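You operate a simulated robot arm through the tools that you are given. There is no shell and no other tool.

The job below is to be done with a simulated robot arm. You get a single attempt, and the scene is never put back.

Task
Free the hoist stop, switch on and raise the basket to the blue band.
Fine: travel knob at slow before it moves.

It is judged by the outcome, as a careful person would: the job done as asked, and still so three seconds after it is handed in. It fails if anything else is knocked over, pushed out of place, dropped, spilled or broken.

Robot
A 7-joint arm with a three-finger gripper, fixed in place. Base frame: the origin is on the floor under the middle of its stand, x ahead of it, y to its left, z up. Lengths are in mm, angles in degrees, forces in N, time in s.
It reaches about 1342 mm from its shoulder. Its first joint turns from -166.0 to 166.0 degrees. Payload 2.69 kg.
Tool frame: the origin (TCP) lies between the finger pads and is the grasp point; the fingertips stand 30 mm ahead of it; z points along the fingers, y is the line along which they close. The gripper opens to 128 mm; its body begins 117 mm behind the TCP.
Orientation is that of the tool frame in the base frame, as a unit quaternion [x, y, z, w]. With the fingers straight down and closing along the base's y, the tool's x points along the base's -x, its y along +y and its z along -z.

Tools
- The arm moves only by the tool play_rows. Its argument "increments" is a list of rows, each a list of 7 numbers: the shift along the base's x, y, z in mm, then the turn, a rotation vector about the base's x, y, z in degrees, then the closure, from 0 (fully open) to 1 (shut). In form: [[tx, ty, tz, rx, ry, rz, jaw], ...]. A call has 1 to 20 rows; each row is the pose to reach, as a shift and turn from the pose commanded when the call began. A row lasts 0.2 s, in which the tool goes at most 50 mm and 8.6 degrees; a call with a longer step from one row to the next is refused whole, and so is a gripper value outside its range. A pose out of reach is approached as far as the arm can. The call stops where the force on the tool passes 70 N (or 10 N more than at its start, if that is more) or the arm is blocked; 0.2 s more then pass. The fingers move at their own pace (about 127 mm/s each) and stop on an object; they squeeze with about 40 N. The grip force told is the motor's: it shows also when the fingers shut on nothing. Time passes only in rows, and 0.2 s behind the last, so rows that repeat a pose let the fingers close. The reply holds the time, the measured pose of the TCP, the force on the tool along the base axes, the opening and the grip force, in the units named above and with some noise, with the torque about the TCP (base axes, N m) and any sound that the robot's microphone picked up.
- Cameras (640 x 400 px; columns grow to the right, rows downward): "scene" is fixed at [220.6, -650, 1562.5]; the picture's right is [0.73, -0.69, 0.00], its down [-0.29, -0.31, -0.91] and it looks along [0.62, 0.66, -0.42] (base axes); focal length 331 px, centre (320, 200). "wrist" rides on the gripper at [58, 54, -131] in the tool frame; the picture's right is [-0.68, 0.74, 0.00], its down [-0.62, -0.57, -0.55] and it looks along [-0.40, -0.37, 0.84] (tool axes); focal length 234 px, centre (320, 200). There is no depth. A picture from a camera that has moved, and an enlarged one, comes with that camera's place and axes in the base frame and with its lens.
- camera(camera): a new picture of that camera. It takes no simulated time.
- lift_body(by): moves the trunk up (or, below 0, down) by that many mm; the arm rides with it, the base frame stays. It gives what a move gives, with no picture.
- inspect(camera, box): a new picture of the part [left, top, right, bottom] of that camera's present view, enlarged. It takes no simulated time.
- finish_job(): hands the job in; it is judged then, once.

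Nothing tells you positions but the pictures and the camera data. Unless the task says otherwise, let go and move clear before handing in.

The tools are called as name(argument=value, ...) on one line, values as JSON. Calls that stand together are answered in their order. play_rows: Moves the arm, as the interface text tells. Its arguments: {"type":"object","properties":{"increments":{"type":"array","items":{"type":"array","items":{"type":"number"}}}},"required":["increments"]} The other tools are called the same way: lift_body (by) moves the trunk up or down; camera (camera) takes a picture; inspect (camera, box) takes an enlarged picture of a part of a camera's view; finish_job () hands the job in.

At the start:

```text
time_s: 0.0
eef_pos: [501.5, 269.2, 1456.0]
orientation: [0.0, 1.0, 0.0, 0.0]
contact_force: [-0.3, 0.3, -0.2]
wrist_torque: [0.01, 0.01, 0.02]
gripper_width: 128.4
grasp_force: 0.0
trunk travel left (down, up): [-175.0, 175.0]
```

scene: 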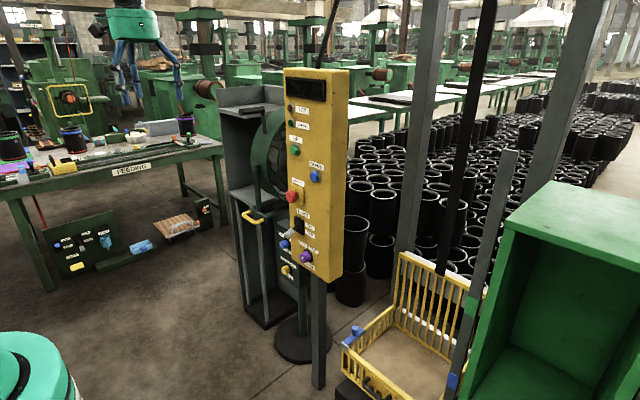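
wrist: 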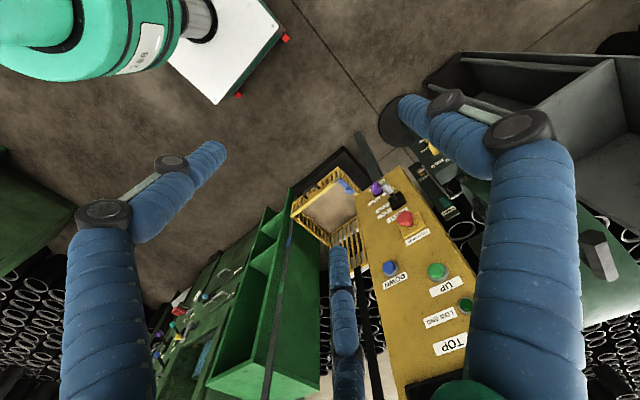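

I see a yellow control pillar with buttons and a hoist basket to its right. I'll look closer at the panel and the basket mast before moving.

inspect(camera="scene", box=[270, 60, 370, 180])

inspect(camera="scene", box=[230, 170, 370, 290])

inspect(camera="scene", box=[330, 140, 530, 400])

inspect(camera="wrist", box=[340, 120, 520, 400])

```text
3.33 times, centred on (320, 120) of scene
camera zoom: at [220.6, -650.0, 1562.5], right [0.73, -0.69, 0.0], down [-0.29, -0.31, -0.91], along [0.62, 0.66, -0.42], focal length 1104 px, centre (320, 467)
```

zoom: 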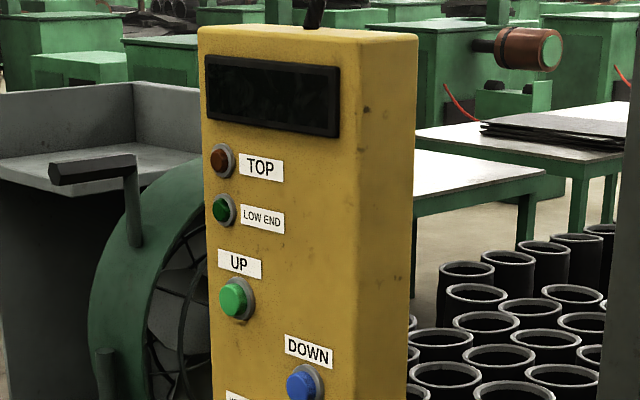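

```text
3.33 times, centred on (300, 230) of scene
camera zoom: at [220.6, -650.0, 1562.5], right [0.73, -0.69, 0.0], down [-0.29, -0.31, -0.91], along [0.62, 0.66, -0.42], focal length 1104 px, centre (387, 100)
```

zoom: 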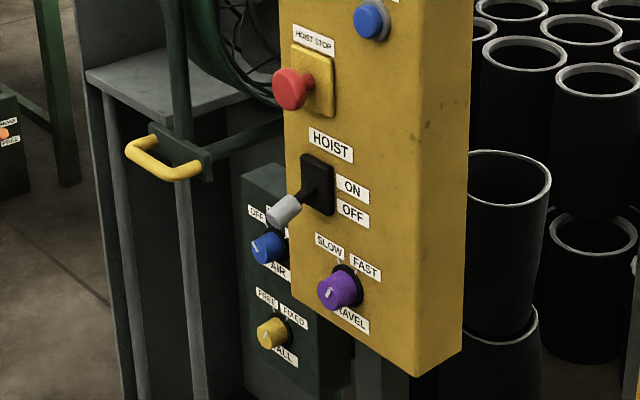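

```text
1.54 times, centred on (430, 270) of scene
camera zoom: at [220.6, -650.0, 1562.5], right [0.73, -0.69, 0.0], down [-0.29, -0.31, -0.91], along [0.62, 0.66, -0.42], focal length 510 px, centre (151, 92)
```

zoom: 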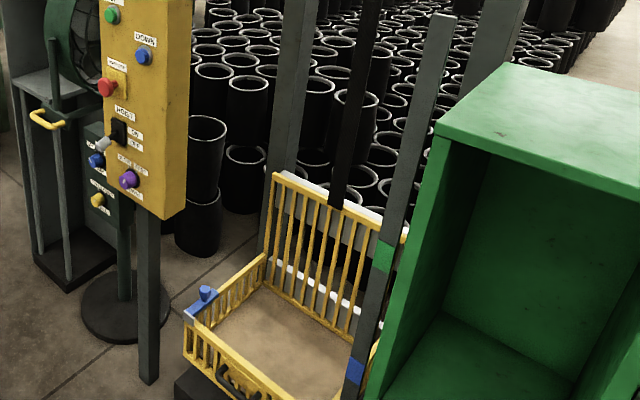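

```text
1.43 times, centred on (430, 260) of wrist
camera zoom: at [443.2, 321.2, 1586.1], right [0.68, 0.74, 0.0], down [0.62, -0.57, 0.55], along [0.4, -0.37, -0.84], focal length 334 px, centre (163, 114)
```

zoom: 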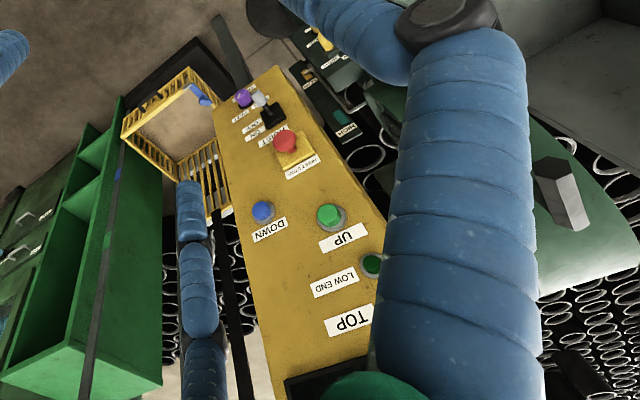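

The panel face sits at about x≈940 facing the robot, with UP near (928,232,1234), the red HOIST STOP near (901,227,1065), the lever near (878,222,924) and the purple TRAVEL knob near (917,175,815). Next I'll zoom in on the knob, the stop, the lever and the banded mast.

inspect(camera="scene", box=[285, 235, 330, 275])

inspect(camera="scene", box=[275, 180, 325, 215])

inspect(camera="scene", box=[275, 210, 325, 245])

inspect(camera="scene", box=[430, 280, 500, 400])

inspect(camera="scene", box=[330, 310, 440, 400])

inspect(camera="wrist", box=[270, 130, 420, 250])

```text
10.00 times, centred on (308, 255) of scene
camera zoom: at [220.6, -650.0, 1562.5], right [0.73, -0.69, 0.0], down [-0.29, -0.31, -0.91], along [0.62, 0.66, -0.42], focal length 3312 px, centre (445, -350)
```

zoom: 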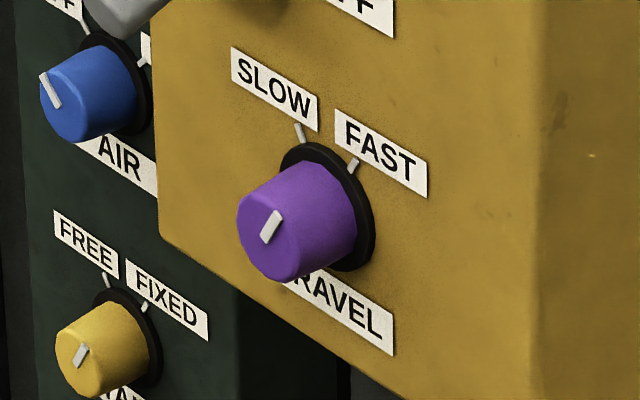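

```text
11.43 times, centred on (300, 198) of scene
camera zoom: at [220.6, -650.0, 1562.5], right [0.73, -0.69, 0.0], down [-0.29, -0.31, -0.91], along [0.62, 0.66, -0.42], focal length 3785 px, centre (549, 229)
```

zoom: 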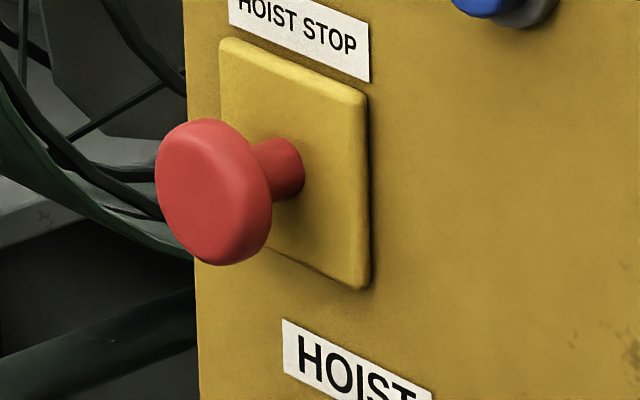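

```text
11.43 times, centred on (300, 228) of scene
camera zoom: at [220.6, -650.0, 1562.5], right [0.73, -0.69, 0.0], down [-0.29, -0.31, -0.91], along [0.62, 0.66, -0.42], focal length 3785 px, centre (549, -114)
```

zoom: 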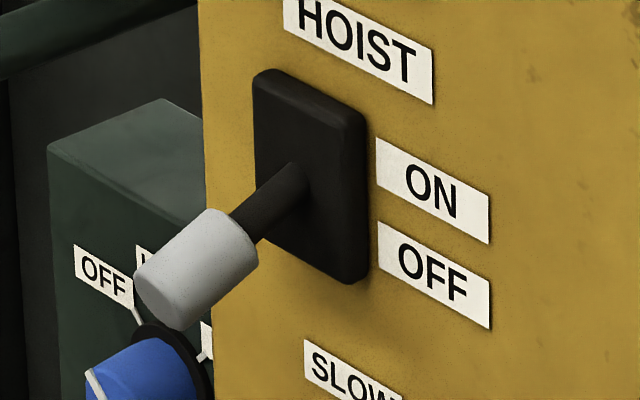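

```text
3.33 times, centred on (465, 340) of scene
camera zoom: at [220.6, -650.0, 1562.5], right [0.73, -0.69, 0.0], down [-0.29, -0.31, -0.91], along [0.62, 0.66, -0.42], focal length 1104 px, centre (-163, -267)
```

zoom: 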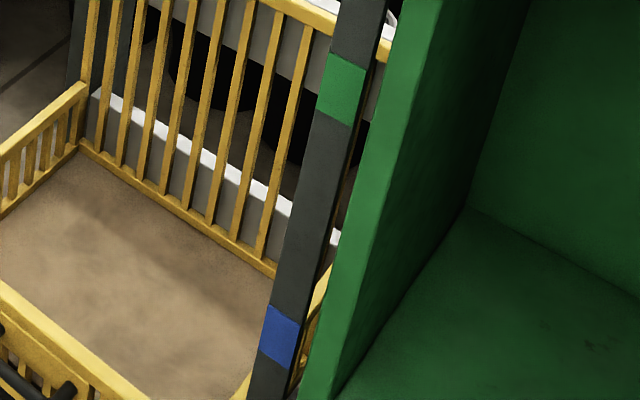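

```text
4.44 times, centred on (385, 355) of scene
camera zoom: at [220.6, -650.0, 1562.5], right [0.73, -0.69, 0.0], down [-0.29, -0.31, -0.91], along [0.62, 0.66, -0.42], focal length 1472 px, centre (31, -489)
```

zoom: 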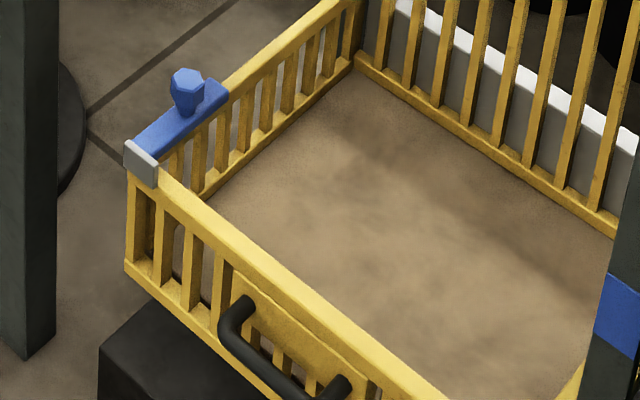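

```text
3.33 times, centred on (345, 190) of wrist
camera zoom: at [443.2, 321.2, 1586.1], right [0.68, 0.74, 0.0], down [0.62, -0.57, 0.55], along [0.4, -0.37, -0.84], focal length 781 px, centre (237, 233)
```

zoom: 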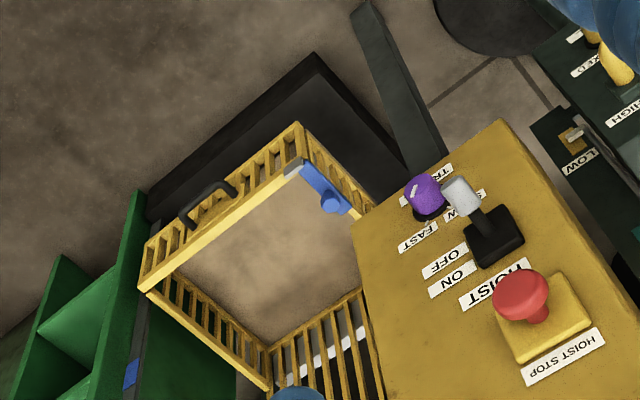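

The TRAVEL knob pointer appears to be at FAST, the mast has a blue band low (about z 615) and a green band higher (about z 920), and the basket rim is at about z 450. I'll turn the gripper to face the panel and back off for a proper close look.

play_rows(increments=[[0, 0, -20, 0, -8.2, 0, 0], [0, -5, -50, 0, -16.4, 0, 0], [0, -10, -80, 0, -24.6, 0, 0], [0, -15, -110, 0, -32.8, 0, 0], [0, -20, -140, 0, -41, 0, 0], [0, -25, -170, 0, -49.2, 0, 0], [0, -30, -200, 0, -57.4, 0, 0], [0, -35, -230, 0, -65.6, 0, 0], [0, -40, -260, 0, -73.8, 0, 0], [0, -45, -290, 0, -82, 0, 0], [0, -50, -320, 0, -90, 0, 0]])

```text
time_s: 2.4
eef_pos: [502.8, 218.2, 1136.3]
orientation: [-0.002, 0.706, -0.001, 0.708]
contact_force: [0.1, -0.4, -2.0]
wrist_torque: [0.0, -0.24, -0.02]
gripper_width: 127.8
grasp_force: 0.1
trunk travel left (down, up): [-175.0, 175.0]
```

camera(camera="wrist")

camera(camera="scene")

```text
taken
camera wrist: at [371.4, 269.8, 1075.4], right [0.0, 0.74, 0.68], down [-0.55, -0.57, 0.62], along [0.84, -0.37, 0.4], focal length 234 px, centre (320, 200)
```

wrist: 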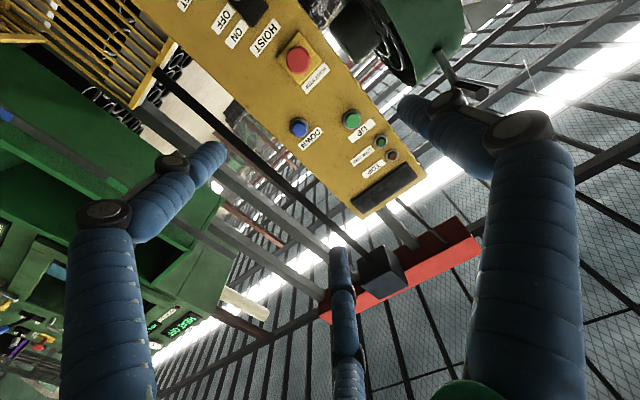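

```text
taken
```

scene: 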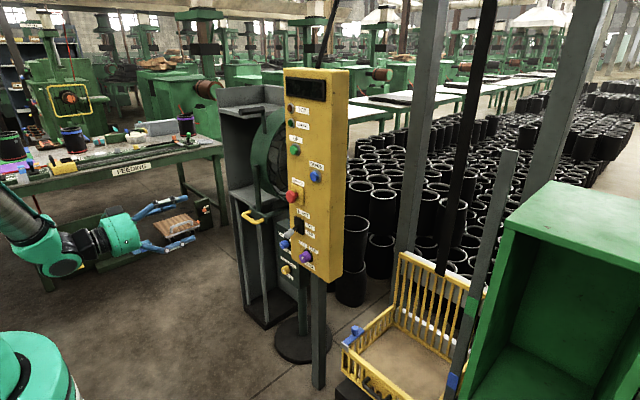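

The wrist camera looks upward in this pose, so I'll roll the gripper about its own axis to put the camera above it looking down at the panel and basket.

play_rows(increments=[[0, 0, 0, 8.5, 0, 0, 0], [0, 0, 0, 17, 0, 0, 0], [0, 0, 0, 25.5, 0, 0, 0], [0, 0, 0, 34, 0, 0, 0], [0, 0, 0, 42.5, 0, 0, 0], [0, 0, 0, 51, 0, 0, 0], [0, 0, 0, 59.5, 0, 0, 0], [0, 0, 0, 68, 0, 0, 0], [0, 0, 0, 76.5, 0, 0, 0], [0, 0, 0, 85, 0, 0, 0], [0, 0, 0, 93.5, 0, 0, 0], [0, 0, 0, 102, 0, 0, 0], [0, 0, 0, 110.5, 0, 0, 0], [0, 0, 0, 119, 0, 0, 0], [0, 0, 0, 127.5, 0, 0, 0], [0, 0, 0, 136, 0, 0, 0]])

camera(camera="wrist")

```text
time_s: 6.0
eef_pos: [486.9, 295.6, 1161.5]
orientation: [0.569, 0.36, 0.707, 0.216]
contact_force: [-1.3, -0.5, 0.0]
wrist_torque: [-0.04, 0.03, 0.04]
gripper_width: 127.9
grasp_force: 0.1
out of reach, approached as far as the arm can: row 2, 3, 4, 5, 6, 7, 8, 9, 10, 11, 12, 13
trunk travel left (down, up): [-175.0, 175.0]
stopped in row 16: the arm was blocked; the commanded pose is now the measured one
```

```text
taken
camera wrist: at [351.2, 267.9, 1226.3], right [0.25, -0.96, 0.12], down [-0.43, -0.22, -0.88], along [0.87, 0.17, -0.46], focal length 234 px, centre (320, 200)
```

wrist: 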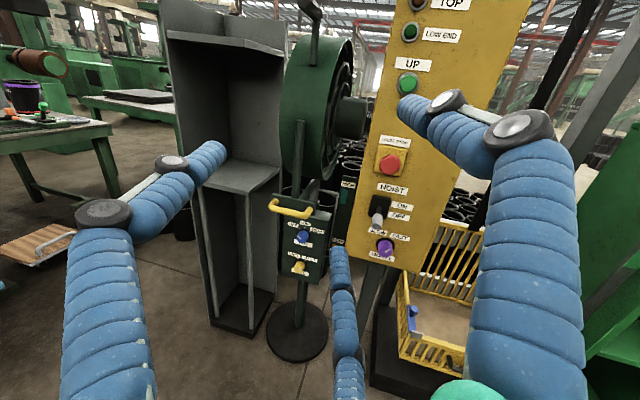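

The roll went through an awkward zone and ended about 15° off-axis, blocked, but the view is now good. I'll check the arm's posture and look at the panel from here.

camera(camera="scene")

inspect(camera="wrist", box=[350, 120, 440, 270])

inspect(camera="wrist", box=[360, 180, 420, 260])

inspect(camera="wrist", box=[380, 210, 500, 390])

```text
taken
```

scene: 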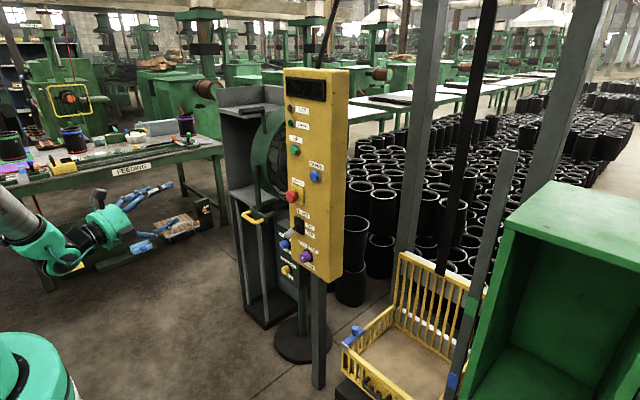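

```text
2.67 times, centred on (395, 195) of wrist
camera zoom: at [351.2, 267.9, 1226.3], right [0.25, -0.96, 0.12], down [-0.43, -0.22, -0.88], along [0.87, 0.17, -0.46], focal length 624 px, centre (120, 213)
```

zoom: 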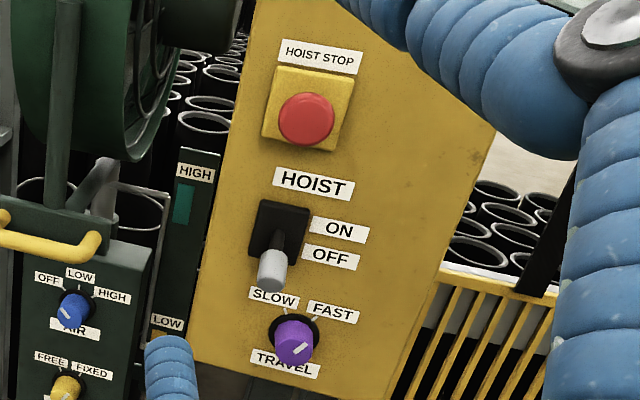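

```text
5.00 times, centred on (390, 220) of wrist
camera zoom: at [351.2, 267.9, 1226.3], right [0.25, -0.96, 0.12], down [-0.43, -0.22, -0.88], along [0.87, 0.17, -0.46], focal length 1171 px, centre (-30, 100)
```

zoom: 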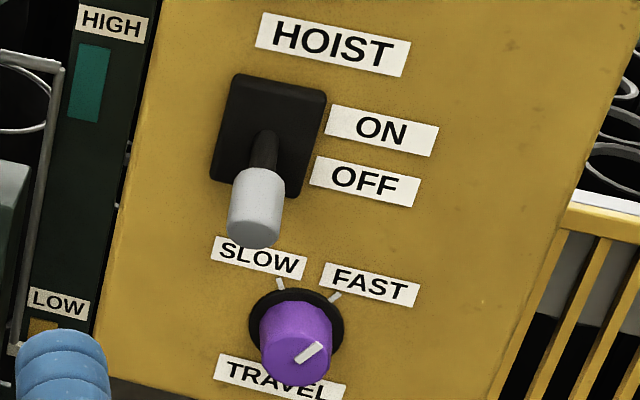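

```text
2.22 times, centred on (440, 300) of wrist
camera zoom: at [351.2, 267.9, 1226.3], right [0.25, -0.96, 0.12], down [-0.43, -0.22, -0.88], along [0.87, 0.17, -0.46], focal length 520 px, centre (53, -22)
```

zoom: 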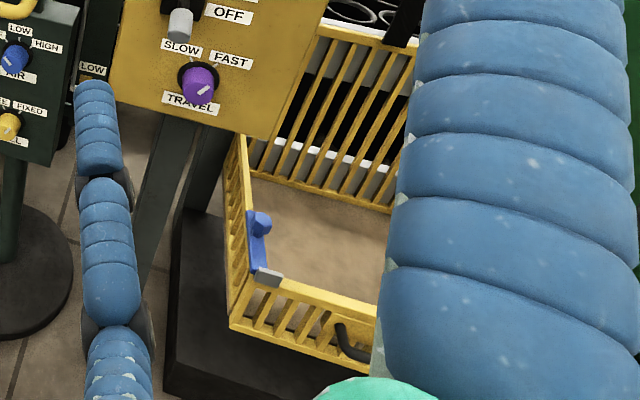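

TRAVEL is clearly at FAST and the lever points to OFF, both matching my estimates; the knob face is at about (902,173,819). I'll square the gripper to the panel and move in front of the TRAVEL knob.

play_rows(increments=[[20, -10, -30, 0, 1.0, -3.0, 0], [40, -25, -65, 0, 2.0, -6.0, 0], [60, -40, -100, 0, 3.0, -9.0, 0], [80, -60, -135, 0, 4.0, -12.0, 0], [100, -80, -170, 0, 5.4, -15.3, 0], [120, -100, -205, 0, 5.4, -15.3, 0], [140, -123, -240, 0, 5.4, -15.3, 0], [160, -123, -280, 0, 5.4, -15.3, 0]])

camera(camera="wrist")

camera(camera="scene")

```text
time_s: 7.8
eef_pos: [648.2, 170.3, 882.7]
orientation: [0.645, 0.291, 0.644, 0.291]
contact_force: [-0.1, 0.2, -0.8]
wrist_torque: [-0.01, 0.09, 0.04]
gripper_width: 127.8
grasp_force: 0.1
trunk travel left (down, up): [-175.0, 175.0]
```

```text
taken
camera wrist: at [517.9, 177.2, 959.9], right [0.0, -0.99, 0.11], down [-0.55, -0.09, -0.83], along [0.84, -0.06, -0.55], focal length 234 px, centre (320, 200)
```

wrist: 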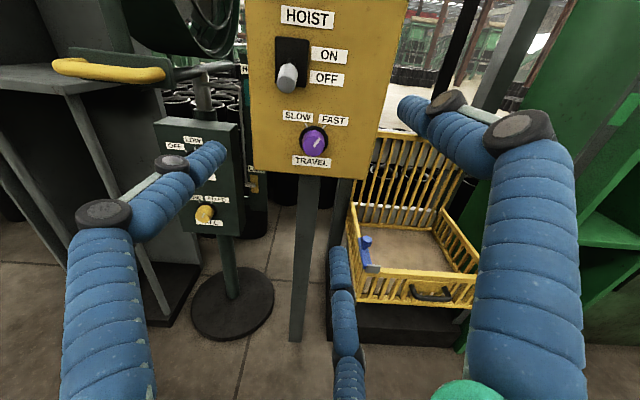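

```text
taken
```

scene: 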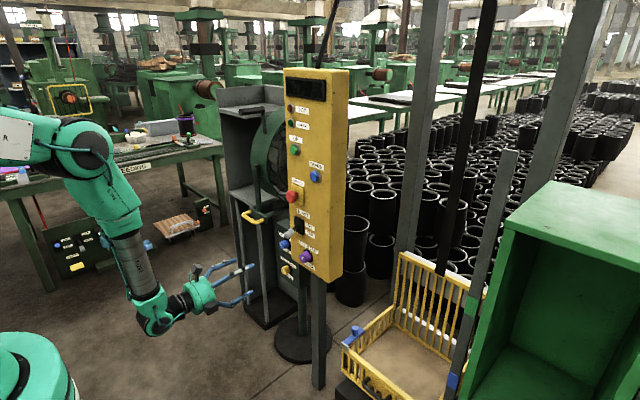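

The gripper is now square to the panel with a good downward view. I'll zoom to refine the knob, lever and small-panel positions.

inspect(camera="wrist", box=[250, 0, 410, 180])

inspect(camera="wrist", box=[275, 95, 355, 175])

inspect(camera="wrist", box=[340, 120, 500, 330])

```text
2.22 times, centred on (330, 90) of wrist
camera zoom: at [517.9, 177.2, 959.9], right [0.0, -0.99, 0.11], down [-0.55, -0.09, -0.83], along [0.84, -0.06, -0.55], focal length 520 px, centre (298, 444)
```

zoom: 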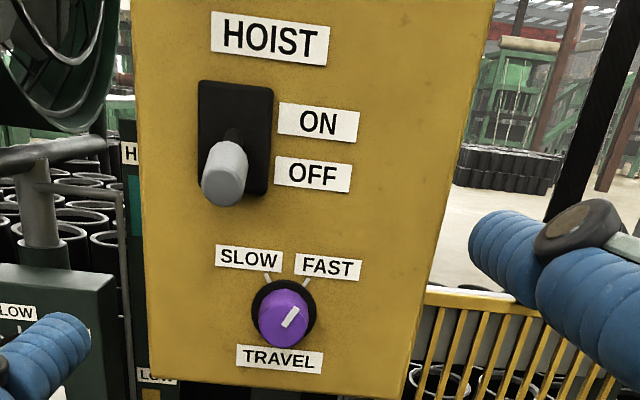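

```text
5.00 times, centred on (315, 135) of wrist
camera zoom: at [517.9, 177.2, 959.9], right [0.0, -0.99, 0.11], down [-0.55, -0.09, -0.83], along [0.84, -0.06, -0.55], focal length 1171 px, centre (345, 525)
```

zoom: 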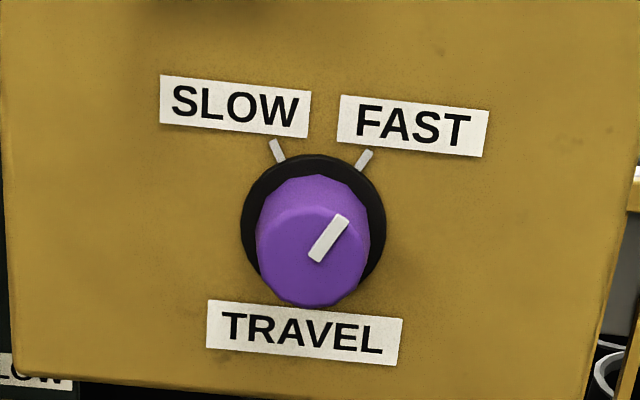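

```text
1.90 times, centred on (420, 225) of wrist
camera zoom: at [517.9, 177.2, 959.9], right [0.0, -0.99, 0.11], down [-0.55, -0.09, -0.83], along [0.84, -0.06, -0.55], focal length 446 px, centre (130, 152)
```

zoom: 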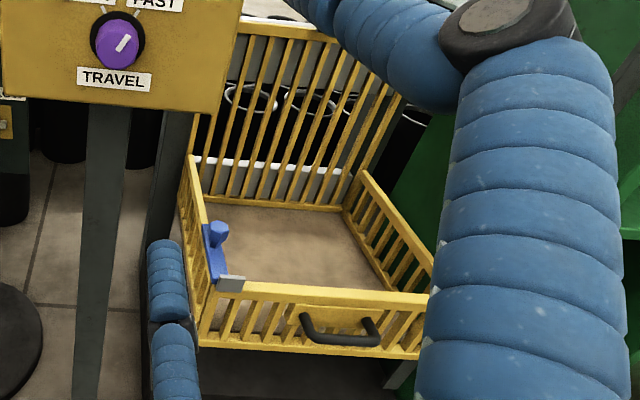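

The knob axis is at y≈173, z≈818.5, with about 60° between FAST and SLOW (turn counter-clockwise seen from the robot). I'll pre-roll +60° in free space at a standoff so that the working twist comes back into the known-good range.

play_rows(increments=[[0, 0, -10, 7.5, 0, 0, 0], [0, 1, -20, 15, 0, 0, 0], [0, 2, -30, 22.5, 0, 0, 0.1], [0, 2.7, -40, 30, 0, 0, 0.2], [0, 2.7, -50, 37.5, 0, 0, 0.3], [0, 2.7, -64, 45, 0, 0, 0.3], [0, 2.7, -64, 52.5, 0, 0, 0.3], [0, 2.7, -64, 60, 0, 0, 0.3], [0, 2.7, -64, 60, 0, 0, 0.3]])

camera(camera="wrist")

camera(camera="scene")

```text
time_s: 9.8
eef_pos: [664.0, 186.7, 820.0]
orientation: [0.708, 0.035, 0.705, 0.038]
contact_force: [0.0, -0.3, 0.3]
wrist_torque: [0.02, 0.04, 0.03]
gripper_width: 89.7
grasp_force: 0.1
out of reach, approached as far as the arm can: row 6, 7, 8, 9
trunk travel left (down, up): [-175.0, 175.0]
```

```text
taken
camera wrist: at [532.7, 138.7, 883.3], right [-0.01, -0.8, -0.6], down [-0.55, 0.5, -0.67], along [0.84, 0.32, -0.44], focal length 234 px, centre (320, 200)
```

wrist: 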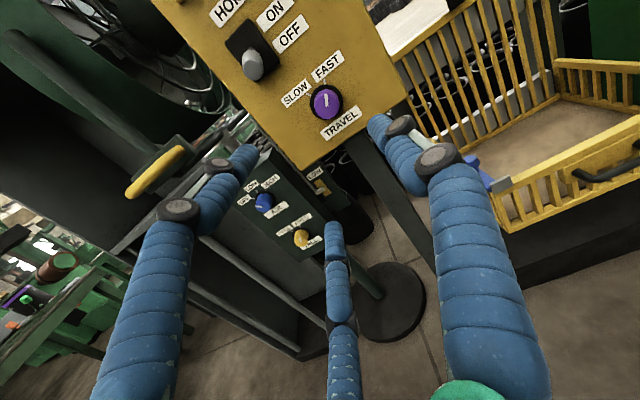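

```text
taken
```

scene: 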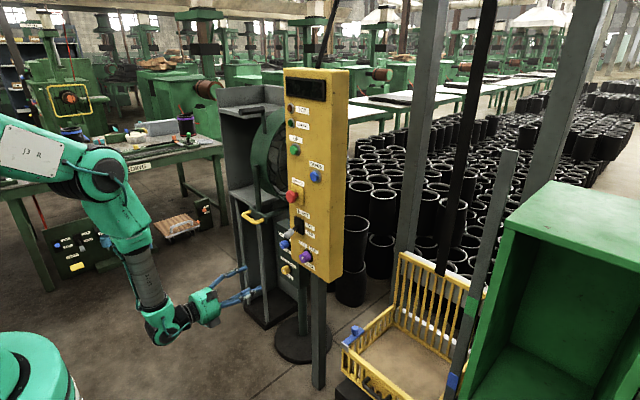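

The roll tops out at about +37° here, so I'll set it about +28° from the earlier pose, centre on the knob axis and advance to a close standoff with the fingers partly closed.

play_rows(increments=[[0, -2, 1, -8, 0, 0, 0.3], [0, -2, 1, -16, 0, 0, 0.3], [0, -2, 1, -24, 0, 0, 0.3], [0, -2, 1, -32, 0, 0, 0.3], [40, -2, 1, -32, 0, 0, 0.3], [80, -2, 1, -32, 0, 0, 0.3], [120, -2, 1, -32, 0, 0, 0.4], [150, -2, 1, -32, 0, 0, 0.4], [150, -2, 1, -32, 0, 0, 0.4]])

camera(camera="wrist")

camera(camera="scene")

```text
time_s: 11.8
eef_pos: [815.1, 187.0, 823.0]
orientation: [0.67, 0.227, 0.668, 0.233]
contact_force: [-0.2, 0.3, 0.1]
wrist_torque: [0.0, 0.0, -0.01]
gripper_width: 76.9
grasp_force: 0.0
trunk travel left (down, up): [-175.0, 175.0]
```

```text
taken
camera wrist: at [684.9, 179.0, 901.1], right [-0.01, -1.0, -0.08], down [-0.55, 0.07, -0.83], along [0.84, 0.04, -0.55], focal length 234 px, centre (320, 200)
```

wrist: 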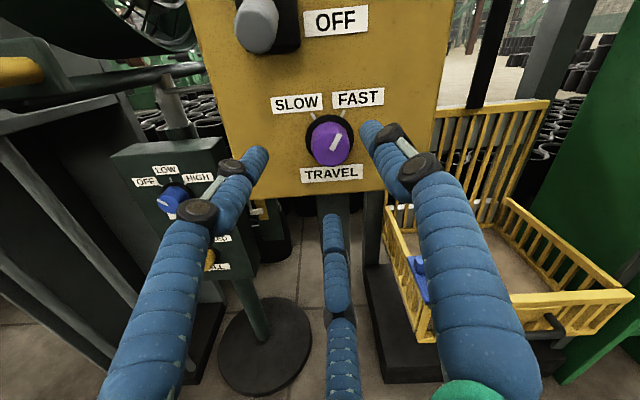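

```text
taken
```

scene: 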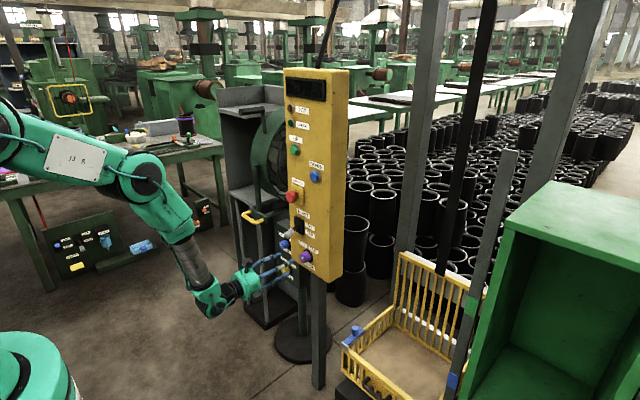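

The measured TCP is (815,187,823), so I still need to shift right about 13 mm. I'll zoom in to fix the knob centre in this closer view.

inspect(camera="wrist", box=[240, 80, 420, 240])

inspect(camera="scene", box=[230, 220, 330, 300])

```text
2.50 times, centred on (330, 160) of wrist
camera zoom: at [684.9, 179.0, 901.1], right [-0.01, -1.0, -0.08], down [-0.55, 0.07, -0.83], along [0.84, 0.04, -0.55], focal length 585 px, centre (295, 300)
```

zoom: 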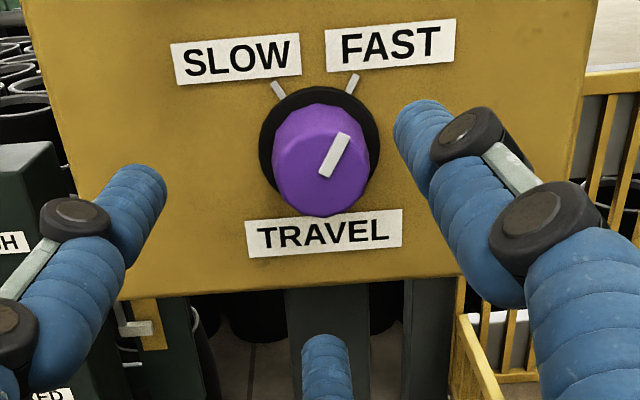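

```text
5.00 times, centred on (280, 260) of scene
camera zoom: at [220.6, -650.0, 1562.5], right [0.73, -0.69, 0.0], down [-0.29, -0.31, -0.91], along [0.62, 0.66, -0.42], focal length 1656 px, centre (520, -100)
```

zoom: 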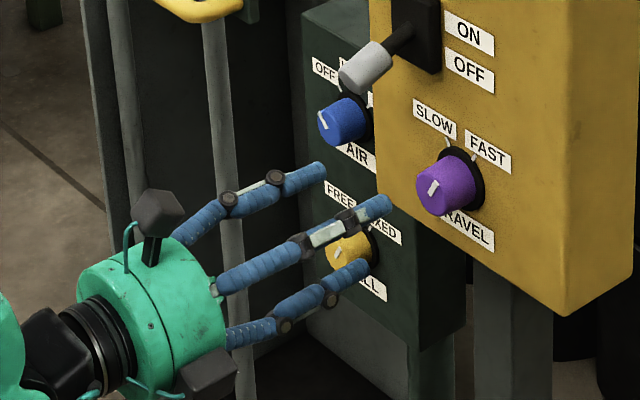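

Knob centre confirmed at y≈174, z≈819. I'll shift laterally and roll up 26° first, then check before advancing.

play_rows(increments=[[0, -6, -2, 6.5, 0, 0, 0.4], [0, -13, -3.5, 13, 0, 0, 0.4], [0, -13, -3.5, 19.5, 0, 0, 0.4], [0, -13, -3.5, 26, 0, 0, 0.4], [0, -13, -3.5, 26, 0, 0, 0.4]])

camera(camera="wrist")

```text
time_s: 13.0
eef_pos: [815.8, 172.5, 819.5]
orientation: [0.705, 0.071, 0.702, 0.075]
contact_force: [0.1, -0.8, 0.6]
wrist_torque: [0.0, -0.01, 0.0]
gripper_width: 76.8
grasp_force: 0.1
trunk travel left (down, up): [-175.0, 175.0]
```

```text
taken
camera wrist: at [683.2, 131.0, 887.2], right [-0.01, -0.86, -0.51], down [-0.55, 0.43, -0.72], along [0.84, 0.27, -0.47], focal length 234 px, centre (320, 200)
```

wrist: 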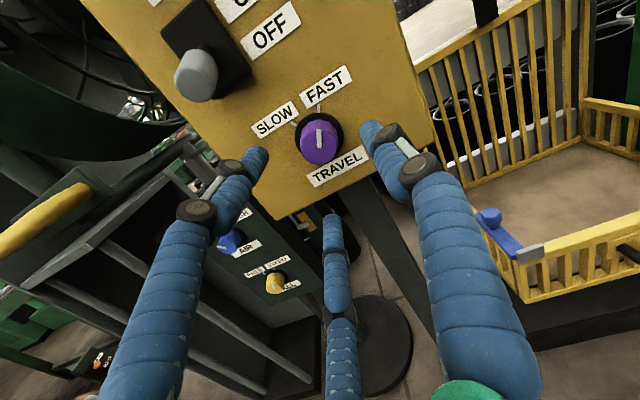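

Well centred. Advancing slowly toward the knob with the fingers open around it.

play_rows(increments=[[20, 1, 0, 0, 0, 0, 0.4], [40, 1, 0, 0, 0, 0, 0.4], [60, 1, 0, 0, 0, 0, 0.4], [70, 1, 0, 0, 0, 0, 0.4], [70, 1, 0, 0, 0, 0, 0.4]])

camera(camera="wrist")

inspect(camera="scene", box=[240, 220, 340, 290])

```text
time_s: 14.2
eef_pos: [882.2, 172.9, 818.4]
orientation: [0.705, 0.07, 0.702, 0.077]
contact_force: [0.7, 0.1, 0.2]
wrist_torque: [0.02, -0.02, -0.03]
gripper_width: 76.6
grasp_force: 0.0
trunk travel left (down, up): [-175.0, 175.0]
```

```text
taken
camera wrist: at [752.1, 132.5, 885.7], right [-0.01, -0.86, -0.51], down [-0.55, 0.43, -0.72], along [0.84, 0.27, -0.48], focal length 234 px, centre (320, 200)
```

wrist: 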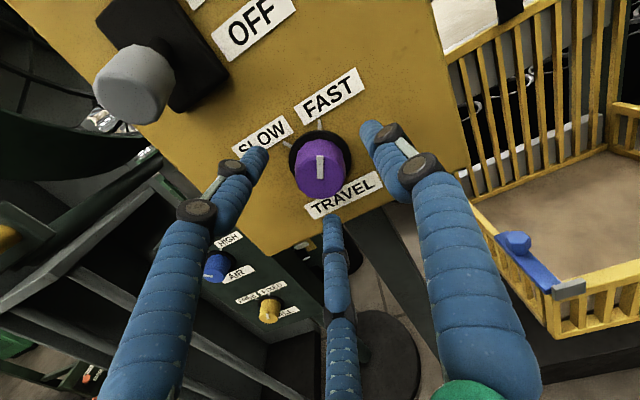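

```text
5.71 times, centred on (290, 255) of scene
camera zoom: at [220.6, -650.0, 1562.5], right [0.73, -0.69, 0.0], down [-0.29, -0.31, -0.91], along [0.62, 0.66, -0.42], focal length 1892 px, centre (491, -114)
```

zoom: 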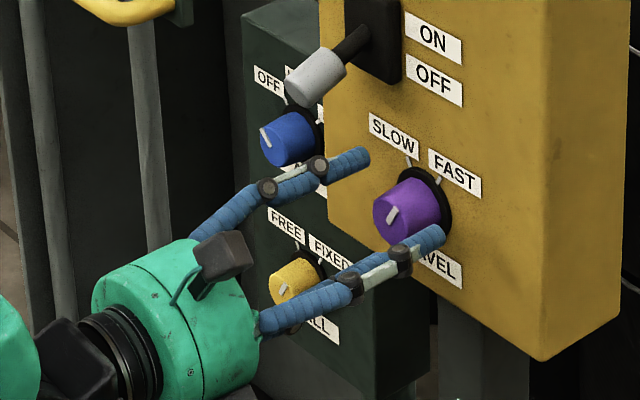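

Fingers are around the knob. I'll advance 8 mm more and close gently on it.

play_rows(increments=[[8, 0, 0.5, 0, 0, 0, 0.4], [8, 0, 0.5, 0, 0, 0, 0.6], [8, 0, 0.5, 0, 0, 0, 0.8], [8, 0, 0.5, 0, 0, 0, 1], [8, 0, 0.5, 0, 0, 0, 1], [8, 0, 0.5, 0, 0, 0, 1]])

camera(camera="wrist")

inspect(camera="scene", box=[260, 220, 340, 290])

```text
time_s: 15.6
eef_pos: [888.9, 173.9, 816.0]
orientation: [0.706, 0.072, 0.7, 0.076]
contact_force: [-6.6, 12.7, -24.8]
wrist_torque: [0.01, 0.83, 0.45]
gripper_width: 37.7
grasp_force: 45.5
trunk travel left (down, up): [-175.0, 175.0]
```

```text
taken
camera wrist: at [757.8, 133.9, 883.8], right [-0.01, -0.86, -0.51], down [-0.55, 0.43, -0.72], along [0.83, 0.27, -0.48], focal length 234 px, centre (320, 200)
```

wrist: 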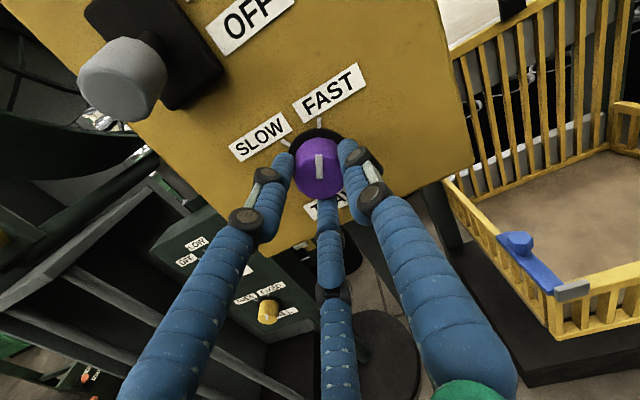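

```text
5.71 times, centred on (300, 255) of scene
camera zoom: at [220.6, -650.0, 1562.5], right [0.73, -0.69, 0.0], down [-0.29, -0.31, -0.91], along [0.62, 0.66, -0.42], focal length 1892 px, centre (434, -114)
```

zoom: 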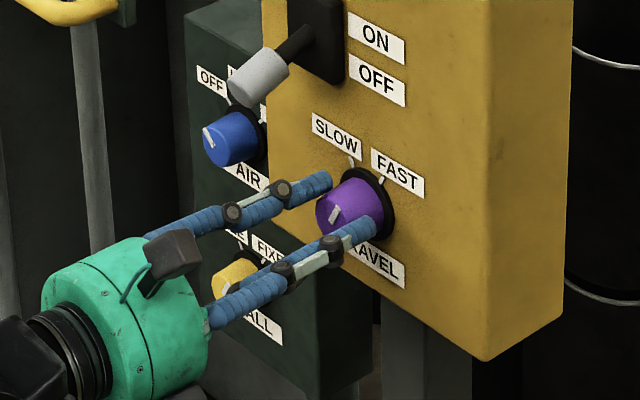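

Gripped at 37.7 mm. I'll ease the side load slightly and turn the knob 60° counter-clockwise toward SLOW.

play_rows(increments=[[0, 0.7, -1.5, -4, 0, 0, 1], [0, 1.3, -2.5, -10, 0, 0, 1], [0, 1.3, -2.5, -16, 0, 0, 1], [0, 1.3, -2.5, -22, 0, 0, 1], [0, 1.3, -2.5, -28, 0, 0, 1], [0, 1.3, -2.5, -34, 0, 0, 1]])

camera(camera="wrist")

inspect(camera="scene", box=[260, 220, 340, 290])

```text
time_s: 17.0
eef_pos: [888.1, 175.3, 815.3]
orientation: [0.652, 0.275, 0.649, 0.278]
contact_force: [-48.2, 15.8, -16.0]
wrist_torque: [-0.01, 0.65, 0.62]
gripper_width: 38.0
grasp_force: 45.1
trunk travel left (down, up): [-175.0, 175.0]
```

```text
taken
camera wrist: at [757.8, 179.3, 893.4], right [-0.01, -1.0, 0.06], down [-0.55, -0.05, -0.83], along [0.84, -0.04, -0.55], focal length 234 px, centre (320, 200)
```

wrist: 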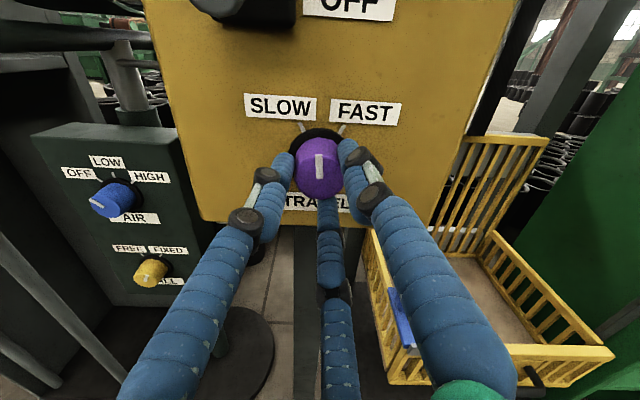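

```text
5.71 times, centred on (300, 255) of scene
camera zoom: at [220.6, -650.0, 1562.5], right [0.73, -0.69, 0.0], down [-0.29, -0.31, -0.91], along [0.62, 0.66, -0.42], focal length 1892 px, centre (434, -114)
```

zoom: 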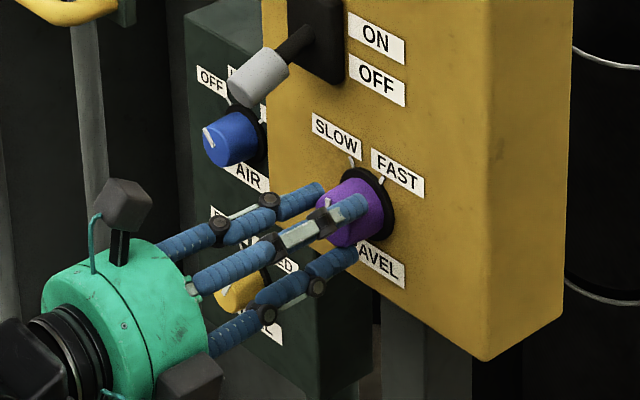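

The knob turned with the gripper and now points straight up; there is a 48 N axial push, so I'll back off a few millimetres while finishing the turn to SLOW.

play_rows(increments=[[-2.5, 0, 0, 0, 0, 0, 1], [-4.5, 0.7, -0.7, -4, 0, 0, 1], [-4.5, 0.7, -0.7, -10, 0, 0, 1], [-4.5, 0.7, -0.7, -16, 0, 0, 1], [-4.5, 0.7, -0.7, -22, 0, 0, 1], [-4.5, 0.7, -0.7, -27, 0, 0, 1], [-4.5, 0.7, -0.7, -30, 0, 0, 1]])

camera(camera="wrist")

inspect(camera="scene", box=[260, 220, 340, 290])

```text
time_s: 18.6
eef_pos: [887.7, 174.9, 815.5]
orientation: [0.558, 0.432, 0.557, 0.439]
contact_force: [4.3, 4.5, -29.4]
wrist_torque: [0.74, 0.97, 0.21]
gripper_width: 37.9
grasp_force: 44.6
trunk travel left (down, up): [-175.0, 175.0]
```

```text
taken
camera wrist: at [757.2, 218.4, 879.7], right [-0.01, -0.83, 0.55], down [-0.55, -0.46, -0.7], along [0.84, -0.31, -0.46], focal length 234 px, centre (320, 200)
```

wrist: 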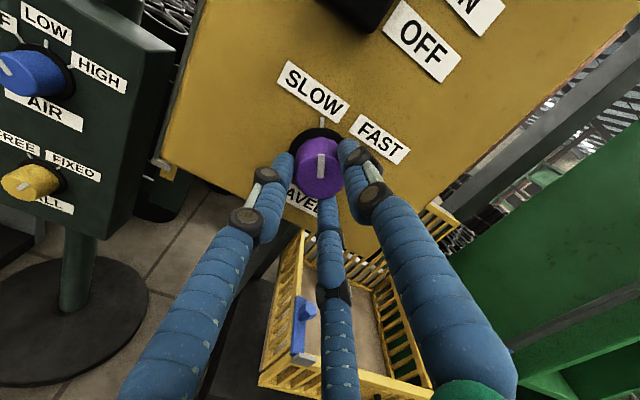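

```text
5.71 times, centred on (300, 255) of scene
camera zoom: at [220.6, -650.0, 1562.5], right [0.73, -0.69, 0.0], down [-0.29, -0.31, -0.91], along [0.62, 0.66, -0.42], focal length 1892 px, centre (434, -114)
```

zoom: 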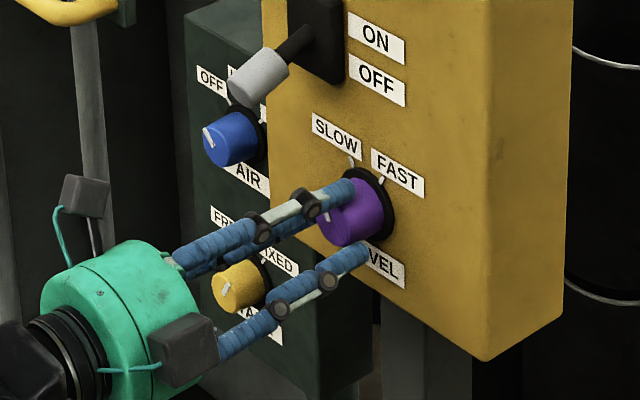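

The pointer lines up with the SLOW tick and torque has risen as if at a stop. I'll open the fingers, back straight off and check.

play_rows(increments=[[0, 0, 0, 0, 0, 0, 0.7], [0, 0, 0, 0, 0, 0, 0.4], [0, 0, 0, 0, 0, 0, 0.4], [-20, 0, 0, 0, 0, 0, 0.4], [-50, 0, 0, 0, 0, 0, 0.4], [-90, 0, 0, 0, 0, 0, 0.4], [-130, 0, 0, 0, 0, 0, 0.4]])

inspect(camera="wrist", box=[230, 60, 430, 230])

inspect(camera="scene", box=[280, 235, 335, 275])

```text
time_s: 20.2
eef_pos: [755.5, 176.1, 818.3]
orientation: [0.557, 0.433, 0.558, 0.437]
contact_force: [0.9, 0.2, 0.2]
wrist_torque: [-0.01, -0.02, -0.01]
gripper_width: 76.9
grasp_force: 0.1
trunk travel left (down, up): [-175.0, 175.0]
```

```text
2.35 times, centred on (330, 145) of wrist
camera zoom: at [623.7, 218.7, 881.8], right [-0.01, -0.84, 0.55], down [-0.55, -0.46, -0.7], along [0.84, -0.31, -0.45], focal length 551 px, centre (296, 329)
```

zoom: 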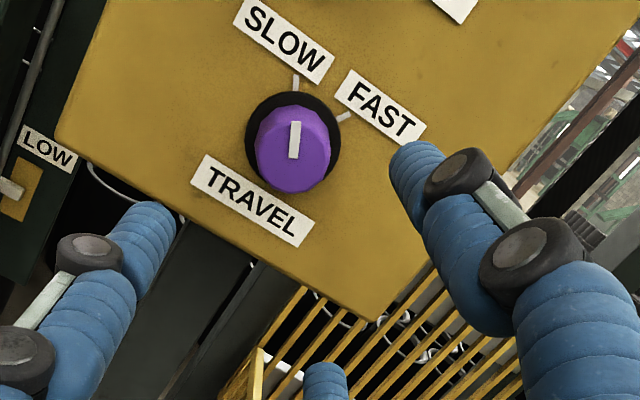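

```text
10.00 times, centred on (308, 255) of scene
camera zoom: at [220.6, -650.0, 1562.5], right [0.73, -0.69, 0.0], down [-0.29, -0.31, -0.91], along [0.62, 0.66, -0.42], focal length 3312 px, centre (445, -350)
```

zoom: 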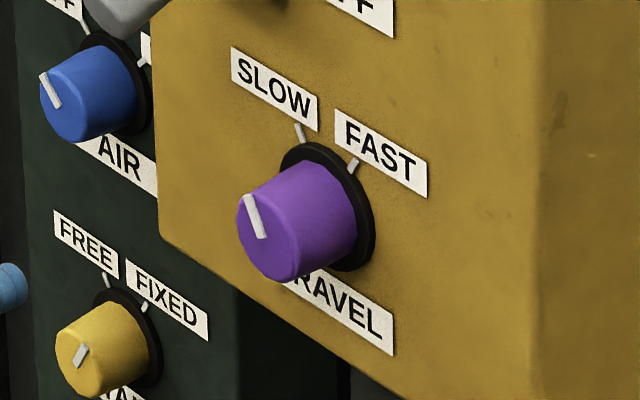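

TRAVEL is confirmed at SLOW. Now I'll raise the gripper to a standoff in front of the red HOIST STOP and look closely at its head.

play_rows(increments=[[0, 9, 42, 0, 0, 0, 0.3], [0, 18, 84, 0, 0, 0, 0.3], [0, 27, 126, 0, 0, 0, 0.3], [0, 36, 168, 0, 0, 0, 0.3], [0, 45, 210, 0, 0, 0, 0.3], [0, 51, 247, 0, 0, 0, 0.3], [0, 51, 247, 0, 0, 0, 0.3]])

camera(camera="wrist")

camera(camera="scene")

```text
time_s: 21.8
eef_pos: [757.7, 227.6, 1064.7]
orientation: [0.557, 0.432, 0.557, 0.438]
contact_force: [-0.6, 0.4, 0.7]
wrist_torque: [0.03, 0.02, 0.01]
gripper_width: 89.7
grasp_force: 0.2
trunk travel left (down, up): [-175.0, 175.0]
```

```text
taken
camera wrist: at [626.4, 269.8, 1129.4], right [-0.01, -0.84, 0.55], down [-0.55, -0.46, -0.7], along [0.84, -0.31, -0.45], focal length 234 px, centre (320, 200)
```

wrist: 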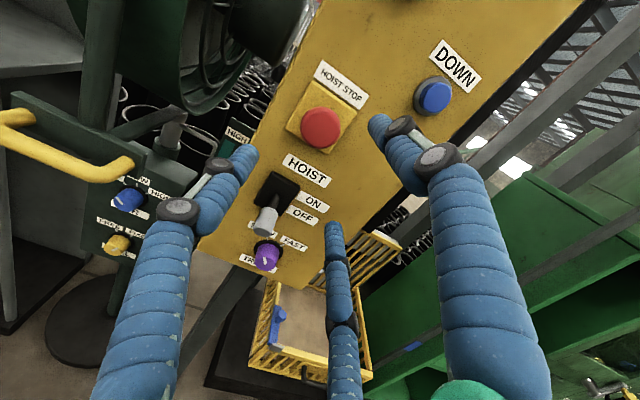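

```text
taken
```

scene: 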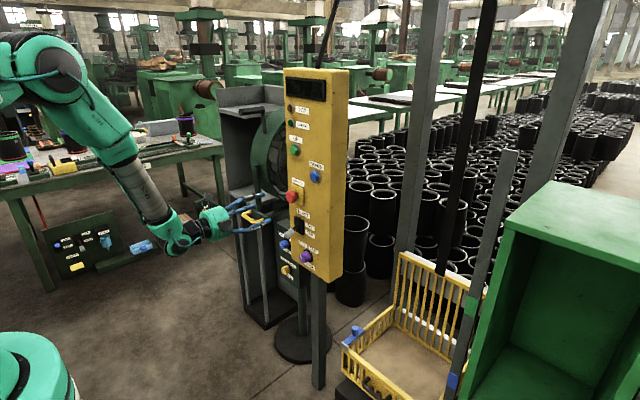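

inspect(camera="wrist", box=[270, 60, 390, 160])

inspect(camera="scene", box=[265, 175, 335, 220])

```text
4.00 times, centred on (330, 110) of wrist
camera zoom: at [626.4, 269.8, 1129.4], right [-0.01, -0.84, 0.55], down [-0.55, -0.46, -0.7], along [0.84, -0.31, -0.45], focal length 937 px, centre (280, 560)
```

zoom: 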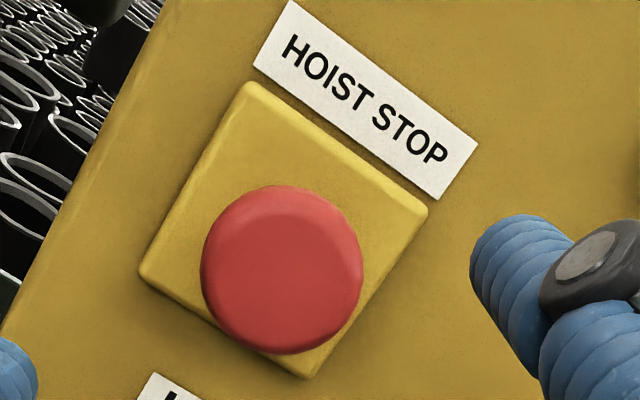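

```text
8.89 times, centred on (300, 198) of scene
camera zoom: at [220.6, -650.0, 1562.5], right [0.73, -0.69, 0.0], down [-0.29, -0.31, -0.91], along [0.62, 0.66, -0.42], focal length 2944 px, centre (498, 222)
```

zoom: 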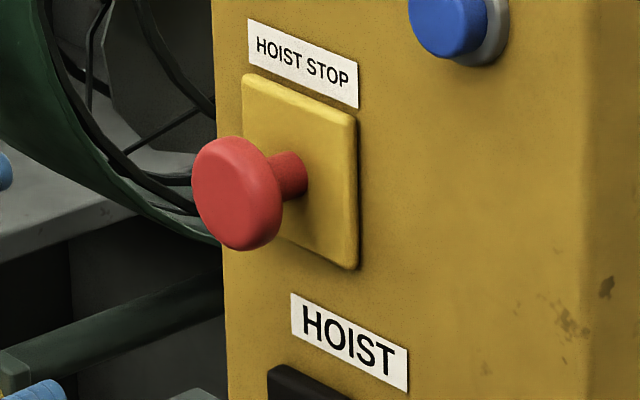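

The head has no arrows; its face centre is at about (891,225,1065). I'll advance with open fingers so the tips pass just behind the mushroom's rim, then close on it.

play_rows(increments=[[30, -2.5, 0, 0, 0, 0, 0.3], [60, -2.5, 0, 0, 0, 0, 0.3], [90, -2.5, 0, 0, 0, 0, 0.3], [110, -2.5, 0, 0, 0, 0, 0.3], [120, -2.5, 0, 0, 0, 0, 0.3], [128, -2.5, 0, 0, 0, 0, 0.3], [128, -2.5, 0, 0, 0, 0, 0.3]])

camera(camera="wrist")

inspect(camera="scene", box=[250, 170, 340, 230])

```text
time_s: 23.4
eef_pos: [886.3, 223.4, 1065.1]
orientation: [0.557, 0.432, 0.558, 0.438]
contact_force: [0.3, 0.2, -0.4]
wrist_torque: [-0.02, 0.0, -0.04]
gripper_width: 89.8
grasp_force: 0.1
trunk travel left (down, up): [-175.0, 175.0]
```

```text
taken
camera wrist: at [754.4, 266.7, 1129.7], right [-0.01, -0.84, 0.55], down [-0.55, -0.46, -0.7], along [0.84, -0.31, -0.45], focal length 234 px, centre (320, 200)
```

wrist: 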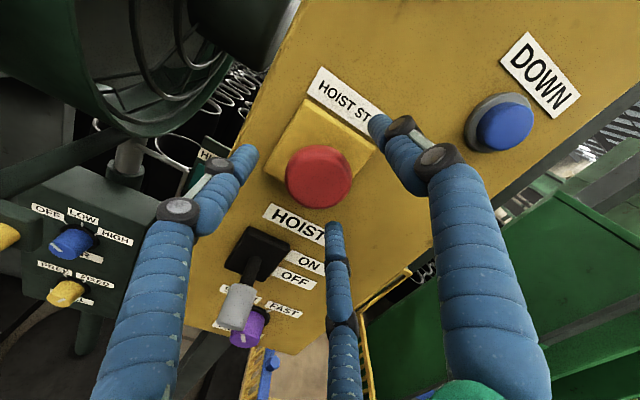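

```text
6.67 times, centred on (295, 200) of scene
camera zoom: at [220.6, -650.0, 1562.5], right [0.73, -0.69, 0.0], down [-0.29, -0.31, -0.91], along [0.62, 0.66, -0.42], focal length 2208 px, centre (487, 200)
```

zoom: 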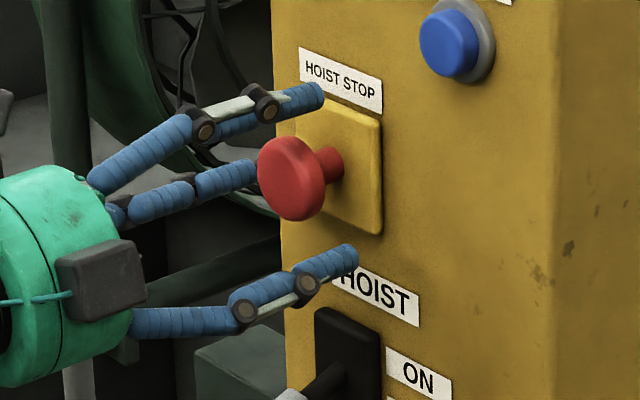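

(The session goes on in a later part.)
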